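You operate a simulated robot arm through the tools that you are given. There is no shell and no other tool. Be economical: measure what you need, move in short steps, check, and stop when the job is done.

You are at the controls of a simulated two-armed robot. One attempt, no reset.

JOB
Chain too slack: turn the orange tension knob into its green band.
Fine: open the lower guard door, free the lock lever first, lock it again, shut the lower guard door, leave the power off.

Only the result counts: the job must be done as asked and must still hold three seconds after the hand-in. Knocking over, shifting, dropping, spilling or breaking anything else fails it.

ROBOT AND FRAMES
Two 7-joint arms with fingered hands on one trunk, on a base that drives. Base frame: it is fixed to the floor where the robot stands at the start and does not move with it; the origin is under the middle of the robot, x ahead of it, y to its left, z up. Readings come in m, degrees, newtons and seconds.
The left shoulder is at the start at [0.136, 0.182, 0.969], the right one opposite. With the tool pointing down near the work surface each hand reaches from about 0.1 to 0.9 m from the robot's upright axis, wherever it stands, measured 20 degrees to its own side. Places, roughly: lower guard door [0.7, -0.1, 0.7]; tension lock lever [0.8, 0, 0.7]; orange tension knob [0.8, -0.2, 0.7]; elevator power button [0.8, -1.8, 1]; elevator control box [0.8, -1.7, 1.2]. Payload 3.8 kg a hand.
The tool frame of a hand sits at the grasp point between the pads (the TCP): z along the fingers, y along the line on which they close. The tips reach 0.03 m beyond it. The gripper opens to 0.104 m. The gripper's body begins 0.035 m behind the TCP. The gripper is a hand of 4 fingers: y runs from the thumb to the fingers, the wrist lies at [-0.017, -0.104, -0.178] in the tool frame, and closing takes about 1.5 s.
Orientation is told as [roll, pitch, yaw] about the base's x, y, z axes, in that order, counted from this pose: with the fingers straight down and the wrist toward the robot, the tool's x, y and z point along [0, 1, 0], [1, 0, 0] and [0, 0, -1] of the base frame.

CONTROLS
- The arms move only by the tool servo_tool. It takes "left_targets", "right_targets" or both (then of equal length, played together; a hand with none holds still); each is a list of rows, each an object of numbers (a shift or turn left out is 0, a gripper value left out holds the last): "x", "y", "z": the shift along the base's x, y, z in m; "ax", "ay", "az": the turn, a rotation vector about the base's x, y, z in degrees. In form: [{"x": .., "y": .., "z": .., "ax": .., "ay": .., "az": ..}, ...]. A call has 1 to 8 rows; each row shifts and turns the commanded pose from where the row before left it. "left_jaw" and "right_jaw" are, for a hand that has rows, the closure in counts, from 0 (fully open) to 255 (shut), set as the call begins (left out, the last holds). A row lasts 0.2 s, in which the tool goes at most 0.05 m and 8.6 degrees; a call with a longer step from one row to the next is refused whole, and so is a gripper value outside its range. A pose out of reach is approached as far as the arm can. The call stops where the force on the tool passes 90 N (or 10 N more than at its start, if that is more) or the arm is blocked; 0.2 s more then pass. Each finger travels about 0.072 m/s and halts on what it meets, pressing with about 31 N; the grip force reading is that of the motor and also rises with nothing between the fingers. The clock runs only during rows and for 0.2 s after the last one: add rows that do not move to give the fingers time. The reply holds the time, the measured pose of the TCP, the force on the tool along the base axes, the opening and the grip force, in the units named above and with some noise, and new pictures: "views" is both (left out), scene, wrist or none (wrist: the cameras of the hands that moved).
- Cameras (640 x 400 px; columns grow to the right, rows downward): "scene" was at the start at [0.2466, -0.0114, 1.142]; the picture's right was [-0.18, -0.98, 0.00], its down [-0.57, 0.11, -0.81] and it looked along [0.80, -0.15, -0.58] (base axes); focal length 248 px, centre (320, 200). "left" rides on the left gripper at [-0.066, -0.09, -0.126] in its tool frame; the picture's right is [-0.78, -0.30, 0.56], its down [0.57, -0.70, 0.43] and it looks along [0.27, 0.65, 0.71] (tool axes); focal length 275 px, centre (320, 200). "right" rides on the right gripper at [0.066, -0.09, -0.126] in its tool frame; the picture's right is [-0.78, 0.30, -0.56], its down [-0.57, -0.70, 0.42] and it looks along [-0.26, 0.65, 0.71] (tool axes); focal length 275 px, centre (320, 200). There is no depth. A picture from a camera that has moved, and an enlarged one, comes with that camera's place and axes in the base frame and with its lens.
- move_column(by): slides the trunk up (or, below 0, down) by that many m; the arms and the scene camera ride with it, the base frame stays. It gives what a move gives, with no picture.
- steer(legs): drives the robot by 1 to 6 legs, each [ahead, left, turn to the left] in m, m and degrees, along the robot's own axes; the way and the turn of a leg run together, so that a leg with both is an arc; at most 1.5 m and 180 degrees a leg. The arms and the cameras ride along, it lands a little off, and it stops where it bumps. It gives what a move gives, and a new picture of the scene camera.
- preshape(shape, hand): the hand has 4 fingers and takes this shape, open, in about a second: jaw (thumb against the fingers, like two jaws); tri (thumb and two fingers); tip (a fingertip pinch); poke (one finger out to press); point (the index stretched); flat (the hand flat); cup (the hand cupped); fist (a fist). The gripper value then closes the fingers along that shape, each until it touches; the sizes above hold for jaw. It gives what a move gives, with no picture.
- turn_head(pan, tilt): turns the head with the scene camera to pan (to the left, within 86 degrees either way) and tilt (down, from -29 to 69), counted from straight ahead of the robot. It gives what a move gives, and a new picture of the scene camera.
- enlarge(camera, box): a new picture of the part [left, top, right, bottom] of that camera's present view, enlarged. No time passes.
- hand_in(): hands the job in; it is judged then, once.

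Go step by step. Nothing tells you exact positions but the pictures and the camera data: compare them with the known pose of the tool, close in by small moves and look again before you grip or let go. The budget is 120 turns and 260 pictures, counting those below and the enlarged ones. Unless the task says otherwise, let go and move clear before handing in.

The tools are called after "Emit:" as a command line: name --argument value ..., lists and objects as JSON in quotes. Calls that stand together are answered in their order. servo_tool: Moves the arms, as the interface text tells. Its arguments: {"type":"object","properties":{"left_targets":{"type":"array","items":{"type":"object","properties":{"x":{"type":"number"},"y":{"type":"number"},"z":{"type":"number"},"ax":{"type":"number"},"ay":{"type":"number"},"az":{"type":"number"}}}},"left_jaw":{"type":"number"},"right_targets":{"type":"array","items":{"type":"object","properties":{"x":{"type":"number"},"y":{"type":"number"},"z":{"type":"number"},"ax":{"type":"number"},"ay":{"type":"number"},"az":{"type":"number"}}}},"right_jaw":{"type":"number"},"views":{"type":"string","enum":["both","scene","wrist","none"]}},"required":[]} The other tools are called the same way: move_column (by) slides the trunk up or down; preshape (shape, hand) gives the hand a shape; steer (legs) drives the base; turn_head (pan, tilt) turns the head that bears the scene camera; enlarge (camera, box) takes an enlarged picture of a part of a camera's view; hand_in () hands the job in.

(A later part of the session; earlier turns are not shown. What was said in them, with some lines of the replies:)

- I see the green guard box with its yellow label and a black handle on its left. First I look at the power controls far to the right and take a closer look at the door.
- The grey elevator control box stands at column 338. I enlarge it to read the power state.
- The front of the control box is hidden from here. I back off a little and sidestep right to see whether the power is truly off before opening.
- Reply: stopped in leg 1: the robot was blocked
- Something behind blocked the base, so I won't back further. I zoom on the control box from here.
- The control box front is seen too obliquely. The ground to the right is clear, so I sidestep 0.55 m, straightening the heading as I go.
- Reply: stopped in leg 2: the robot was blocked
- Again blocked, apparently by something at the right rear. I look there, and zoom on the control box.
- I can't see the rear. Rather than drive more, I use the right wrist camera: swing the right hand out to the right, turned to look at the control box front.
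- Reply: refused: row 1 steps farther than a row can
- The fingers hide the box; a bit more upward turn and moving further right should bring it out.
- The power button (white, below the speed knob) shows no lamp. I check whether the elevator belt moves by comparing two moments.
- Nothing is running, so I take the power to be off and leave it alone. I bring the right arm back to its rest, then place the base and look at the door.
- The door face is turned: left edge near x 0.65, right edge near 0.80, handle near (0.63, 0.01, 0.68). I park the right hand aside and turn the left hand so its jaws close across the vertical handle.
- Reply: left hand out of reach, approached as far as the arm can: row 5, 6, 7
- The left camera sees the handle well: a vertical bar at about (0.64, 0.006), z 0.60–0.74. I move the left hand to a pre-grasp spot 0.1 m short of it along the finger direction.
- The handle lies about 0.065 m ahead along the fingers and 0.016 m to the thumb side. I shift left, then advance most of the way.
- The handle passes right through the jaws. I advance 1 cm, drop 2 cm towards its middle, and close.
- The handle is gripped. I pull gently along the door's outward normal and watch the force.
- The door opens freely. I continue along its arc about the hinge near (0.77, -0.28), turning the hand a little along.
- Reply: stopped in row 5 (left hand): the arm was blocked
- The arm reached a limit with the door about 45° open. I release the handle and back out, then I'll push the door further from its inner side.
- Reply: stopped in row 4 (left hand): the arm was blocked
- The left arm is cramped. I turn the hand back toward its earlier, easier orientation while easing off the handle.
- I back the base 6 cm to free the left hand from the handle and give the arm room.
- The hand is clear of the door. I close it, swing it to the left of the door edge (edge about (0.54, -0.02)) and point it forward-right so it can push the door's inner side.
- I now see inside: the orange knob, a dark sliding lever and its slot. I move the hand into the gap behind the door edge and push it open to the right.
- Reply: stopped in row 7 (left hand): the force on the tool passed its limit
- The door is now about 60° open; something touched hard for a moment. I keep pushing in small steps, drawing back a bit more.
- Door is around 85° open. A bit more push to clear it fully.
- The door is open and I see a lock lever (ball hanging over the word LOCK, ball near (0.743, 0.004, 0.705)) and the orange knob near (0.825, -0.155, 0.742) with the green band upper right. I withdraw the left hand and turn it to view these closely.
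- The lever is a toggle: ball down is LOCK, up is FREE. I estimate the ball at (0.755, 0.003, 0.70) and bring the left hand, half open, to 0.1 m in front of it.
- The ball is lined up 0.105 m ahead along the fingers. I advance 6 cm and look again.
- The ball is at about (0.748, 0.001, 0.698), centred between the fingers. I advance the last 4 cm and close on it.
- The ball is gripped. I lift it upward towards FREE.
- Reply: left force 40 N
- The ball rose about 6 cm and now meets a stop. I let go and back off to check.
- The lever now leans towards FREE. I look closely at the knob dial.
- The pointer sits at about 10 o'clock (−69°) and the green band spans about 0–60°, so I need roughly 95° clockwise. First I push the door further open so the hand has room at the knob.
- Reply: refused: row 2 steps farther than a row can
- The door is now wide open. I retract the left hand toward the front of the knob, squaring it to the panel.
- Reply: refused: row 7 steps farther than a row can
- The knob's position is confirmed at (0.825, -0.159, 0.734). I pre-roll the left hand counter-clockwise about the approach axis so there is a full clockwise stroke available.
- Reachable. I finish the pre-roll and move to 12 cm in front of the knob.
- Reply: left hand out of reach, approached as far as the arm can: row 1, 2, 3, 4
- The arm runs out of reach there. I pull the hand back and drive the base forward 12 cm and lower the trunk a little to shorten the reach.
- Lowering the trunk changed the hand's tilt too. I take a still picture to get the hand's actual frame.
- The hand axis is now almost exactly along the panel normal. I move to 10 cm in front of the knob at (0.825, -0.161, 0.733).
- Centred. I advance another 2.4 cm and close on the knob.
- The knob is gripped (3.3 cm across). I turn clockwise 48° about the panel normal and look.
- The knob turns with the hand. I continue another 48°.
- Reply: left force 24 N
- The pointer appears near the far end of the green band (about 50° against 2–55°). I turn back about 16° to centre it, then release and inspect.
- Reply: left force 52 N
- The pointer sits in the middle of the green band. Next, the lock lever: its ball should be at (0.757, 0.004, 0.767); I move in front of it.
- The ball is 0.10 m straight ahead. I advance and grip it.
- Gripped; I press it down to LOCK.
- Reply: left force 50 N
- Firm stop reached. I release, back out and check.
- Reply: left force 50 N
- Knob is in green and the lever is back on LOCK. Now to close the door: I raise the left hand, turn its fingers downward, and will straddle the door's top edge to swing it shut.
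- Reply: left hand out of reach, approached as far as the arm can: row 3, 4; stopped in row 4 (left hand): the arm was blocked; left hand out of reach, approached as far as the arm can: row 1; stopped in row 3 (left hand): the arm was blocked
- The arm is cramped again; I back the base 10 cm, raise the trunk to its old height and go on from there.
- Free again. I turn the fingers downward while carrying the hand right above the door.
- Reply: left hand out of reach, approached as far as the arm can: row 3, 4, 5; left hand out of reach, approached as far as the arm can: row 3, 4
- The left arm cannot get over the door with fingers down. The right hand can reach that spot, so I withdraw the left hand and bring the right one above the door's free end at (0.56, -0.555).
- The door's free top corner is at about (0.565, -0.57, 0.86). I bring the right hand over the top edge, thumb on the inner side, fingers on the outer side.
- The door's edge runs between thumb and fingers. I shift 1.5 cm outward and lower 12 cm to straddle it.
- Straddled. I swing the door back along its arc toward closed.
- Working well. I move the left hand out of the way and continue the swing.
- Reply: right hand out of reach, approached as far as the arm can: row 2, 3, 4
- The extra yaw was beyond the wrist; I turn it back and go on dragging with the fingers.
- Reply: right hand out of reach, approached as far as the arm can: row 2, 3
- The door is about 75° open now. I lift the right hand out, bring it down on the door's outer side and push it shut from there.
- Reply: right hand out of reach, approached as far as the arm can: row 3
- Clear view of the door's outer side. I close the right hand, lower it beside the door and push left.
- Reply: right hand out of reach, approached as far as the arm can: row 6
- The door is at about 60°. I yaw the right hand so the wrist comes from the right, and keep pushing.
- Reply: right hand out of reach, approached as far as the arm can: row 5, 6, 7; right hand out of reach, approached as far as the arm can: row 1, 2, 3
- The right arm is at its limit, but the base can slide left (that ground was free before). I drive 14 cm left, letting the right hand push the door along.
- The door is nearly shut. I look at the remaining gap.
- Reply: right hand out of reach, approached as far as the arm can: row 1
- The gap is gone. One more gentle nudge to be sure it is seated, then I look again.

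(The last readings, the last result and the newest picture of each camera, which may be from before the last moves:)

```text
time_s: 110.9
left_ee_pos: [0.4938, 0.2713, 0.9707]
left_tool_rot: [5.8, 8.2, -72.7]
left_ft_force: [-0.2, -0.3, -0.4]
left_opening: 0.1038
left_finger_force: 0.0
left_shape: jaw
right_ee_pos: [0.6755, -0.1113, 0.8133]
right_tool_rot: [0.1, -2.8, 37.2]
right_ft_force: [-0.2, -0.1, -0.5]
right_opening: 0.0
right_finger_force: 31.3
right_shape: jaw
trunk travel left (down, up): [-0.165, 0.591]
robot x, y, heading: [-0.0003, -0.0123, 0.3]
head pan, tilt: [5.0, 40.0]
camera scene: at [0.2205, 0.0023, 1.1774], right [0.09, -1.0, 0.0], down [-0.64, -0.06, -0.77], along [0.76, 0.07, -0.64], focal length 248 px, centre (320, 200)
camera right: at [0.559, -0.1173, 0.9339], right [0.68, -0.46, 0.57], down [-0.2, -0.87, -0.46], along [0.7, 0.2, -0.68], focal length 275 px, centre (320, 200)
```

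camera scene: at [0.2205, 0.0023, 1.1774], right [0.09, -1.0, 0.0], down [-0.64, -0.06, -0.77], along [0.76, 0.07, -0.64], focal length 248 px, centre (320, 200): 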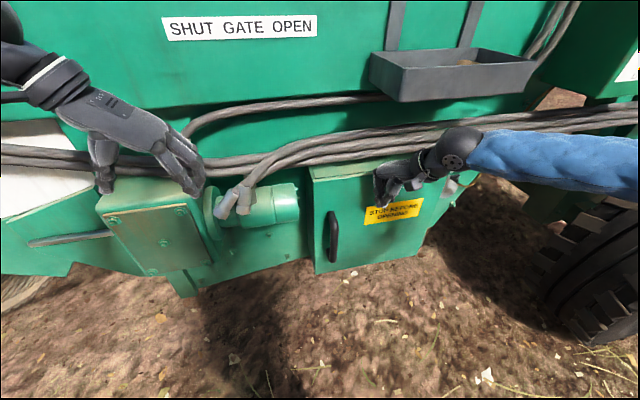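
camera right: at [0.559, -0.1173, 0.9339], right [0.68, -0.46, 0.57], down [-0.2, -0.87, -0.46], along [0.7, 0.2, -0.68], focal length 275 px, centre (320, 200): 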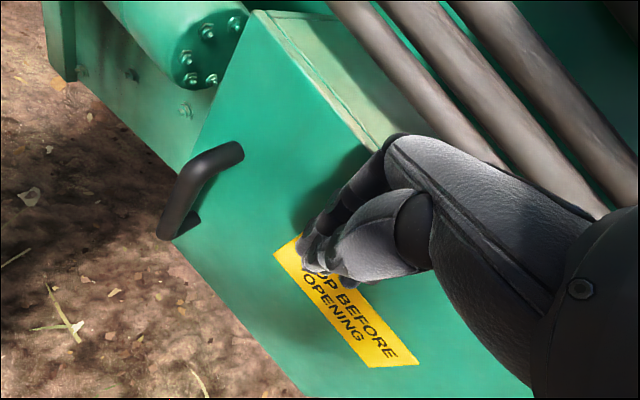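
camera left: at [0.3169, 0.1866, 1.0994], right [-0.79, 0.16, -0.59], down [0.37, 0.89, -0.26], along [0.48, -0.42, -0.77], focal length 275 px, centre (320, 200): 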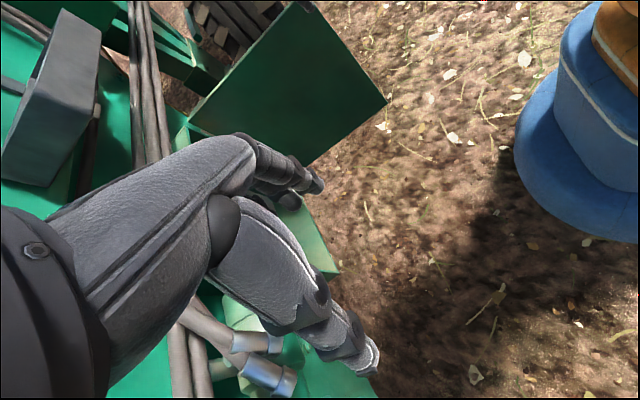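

Emit:
enlarge --camera "right" --box '[220, 0, 400, 160]'

Emit:
servo_tool --right_targets '[{"x": 0.02, "y": 0.01}, {"x": 0.02, "y": 0.01}, {}]'

```text
2.50 times, centred on (310, 80) of right
camera zoom: at [0.559, -0.1173, 0.9339], right [0.68, -0.46, 0.57], down [-0.2, -0.87, -0.46], along [0.7, 0.2, -0.68], focal length 688 px, centre (345, 500)
```

zoom: 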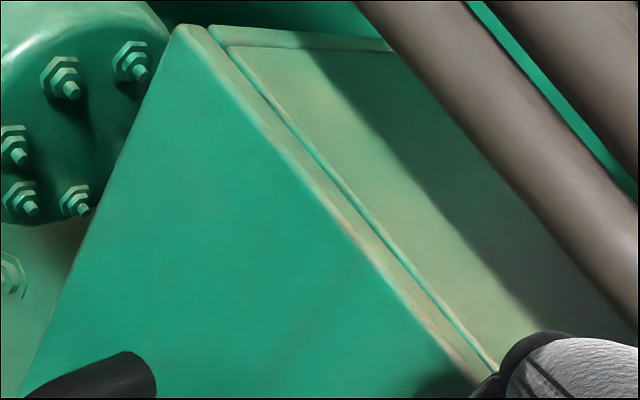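

```text
time_s: 111.7
left_ee_pos: [0.493, 0.2717, 0.9705]
left_tool_rot: [5.8, 8.0, -72.6]
left_ft_force: [0.5, 0.0, -0.9]
left_opening: 0.1041
left_finger_force: 0.1
left_shape: jaw
right_ee_pos: [0.6846, -0.1179, 0.8183]
right_tool_rot: [0.1, -2.9, 37.2]
right_ft_force: [0.4, -0.4, -0.4]
right_opening: 0.0001
right_finger_force: 30.9
right_shape: jaw
right hand out of reach, approached as far as the arm can: row 1, 2
trunk travel left (down, up): [-0.165, 0.591]
robot x, y, heading: [0.0001, -0.013, 0.5]
head pan, tilt: [5.0, 40.0]
camera scene: at [0.2203, 0.0022, 1.1775], right [0.09, -1.0, 0.0], down [-0.64, -0.06, -0.77], along [0.76, 0.07, -0.64], focal length 248 px, centre (320, 200)
camera right: at [0.5682, -0.1246, 0.939], right [0.68, -0.46, 0.57], down [-0.2, -0.87, -0.46], along [0.7, 0.2, -0.68], focal length 275 px, centre (320, 200)
```

scene: 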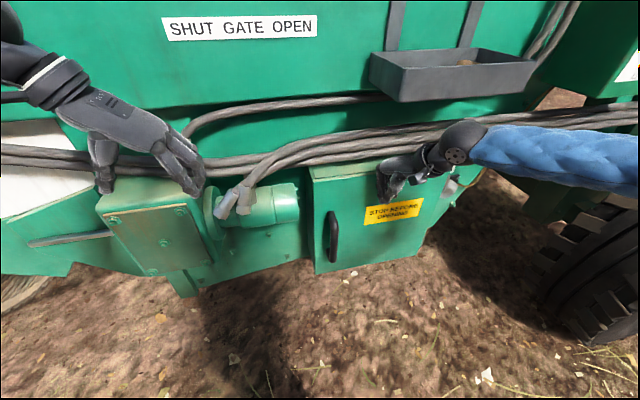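
right: 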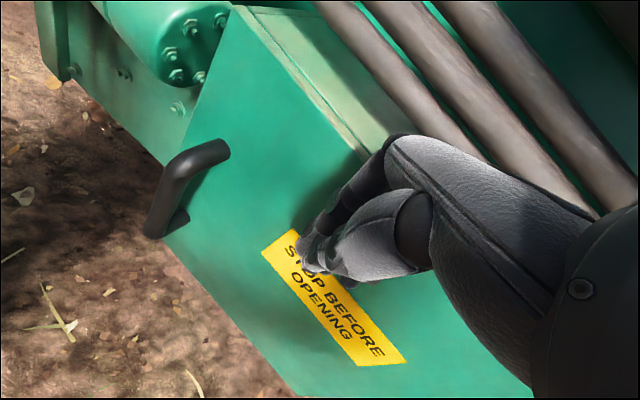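

The seam is even and closed all along: the door is shut. I back away, clear of everything, and take a last look.

Emit:
steer --legs '[[-0.08, 0.0, 0]]'

Emit:
servo_tool --right_targets '[{"x": -0.04, "z": 0.02, "y": -0.01}, {"x": -0.04, "y": -0.02, "z": 0.02}, {"y": -0.04}, {"y": -0.04}, {}]' --views "scene"

Emit:
enlarge --camera "scene" --box '[290, 120, 470, 280]'

```text
time_s: 112.8
left_ee_pos: [0.4125, 0.2706, 0.9711]
left_tool_rot: [6.1, 8.0, -72.7]
left_ft_force: [0.3, 0.5, 0.2]
left_opening: 0.1042
left_finger_force: 0.2
left_shape: jaw
right_ee_pos: [0.603, -0.1181, 0.8184]
right_tool_rot: [0.1, -2.9, 37.2]
right_ft_force: [-0.9, -0.7, -0.1]
right_opening: 0.0001
right_finger_force: 30.8
right_shape: jaw
trunk travel left (down, up): [-0.165, 0.591]
robot x, y, heading: [-0.0822, -0.0091, 0.3]
head pan, tilt: [5.0, 40.0]
camera scene: at [0.1394, 0.0019, 1.1778], right [0.09, -1.0, 0.0], down [-0.64, -0.06, -0.77], along [0.76, 0.07, -0.64], focal length 248 px, centre (320, 200)
```

scene: 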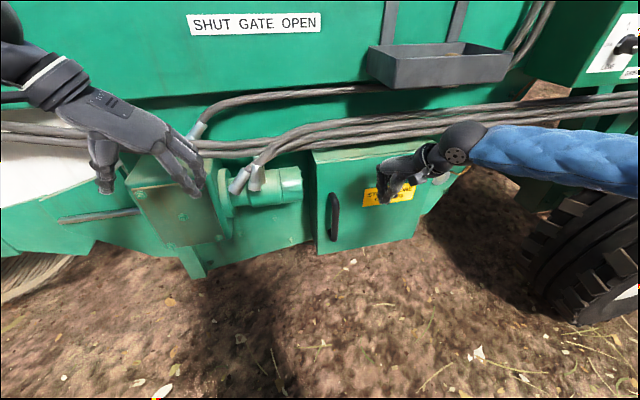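

```text
time_s: 114.0
left_ee_pos: [0.4131, 0.2718, 0.97]
left_tool_rot: [5.8, 8.1, -72.6]
left_ft_force: [-0.5, 0.0, -0.3]
left_opening: 0.104
left_finger_force: 0.0
left_shape: jaw
right_ee_pos: [0.5248, -0.2289, 0.8575]
right_tool_rot: [0.1, -2.9, 37.1]
right_ft_force: [-0.7, 1.1, -0.3]
right_opening: 0.0002
right_finger_force: 30.4
right_shape: jaw
trunk travel left (down, up): [-0.165, 0.591]
robot x, y, heading: [-0.0787, -0.0134, 0.2]
head pan, tilt: [5.0, 40.0]
camera scene: at [0.1406, 0.002, 1.1775], right [0.09, -1.0, 0.0], down [-0.64, -0.06, -0.77], along [0.76, 0.07, -0.64], focal length 248 px, centre (320, 200)
```

scene: 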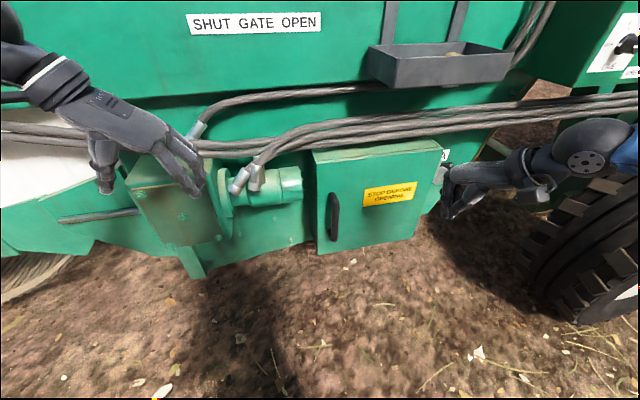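

```text
2.50 times, centred on (380, 200) of scene
camera zoom: at [0.1406, 0.002, 1.1775], right [0.09, -1.0, 0.0], down [-0.64, -0.06, -0.77], along [0.76, 0.07, -0.64], focal length 620 px, centre (170, 200)
```

zoom: 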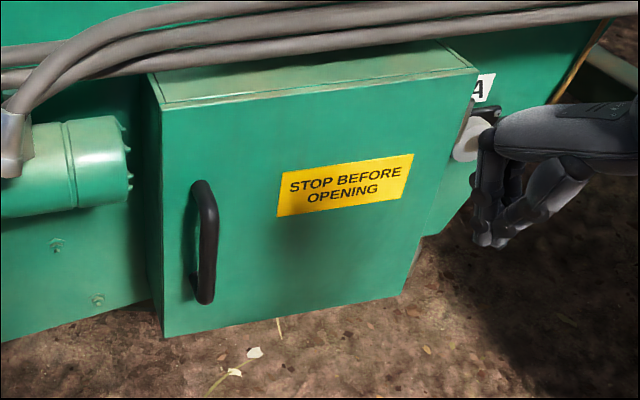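

The door is shut flush. The knob is mid-green, the lever is at LOCK, the power was never touched and both hands are clear, so I hand in.

Emit:
hand_in

```text
The job is handed in.
```

I turned the tension knob to the middle of its green band. I freed the lock lever first and set it back to LOCK afterwards, and the lower guard door is shut flush.

- **Power:** I never touched the power button. I couldn't read its state directly. Its lamp was dark and the elevator belt didn't move, so I took the power to be off.
- **Base bumps:** While moving to see the control box, the base was blocked twice by something at the right rear that I couldn't see. I saw no sign of anything knocked over or moved, but I couldn't check behind the robot.
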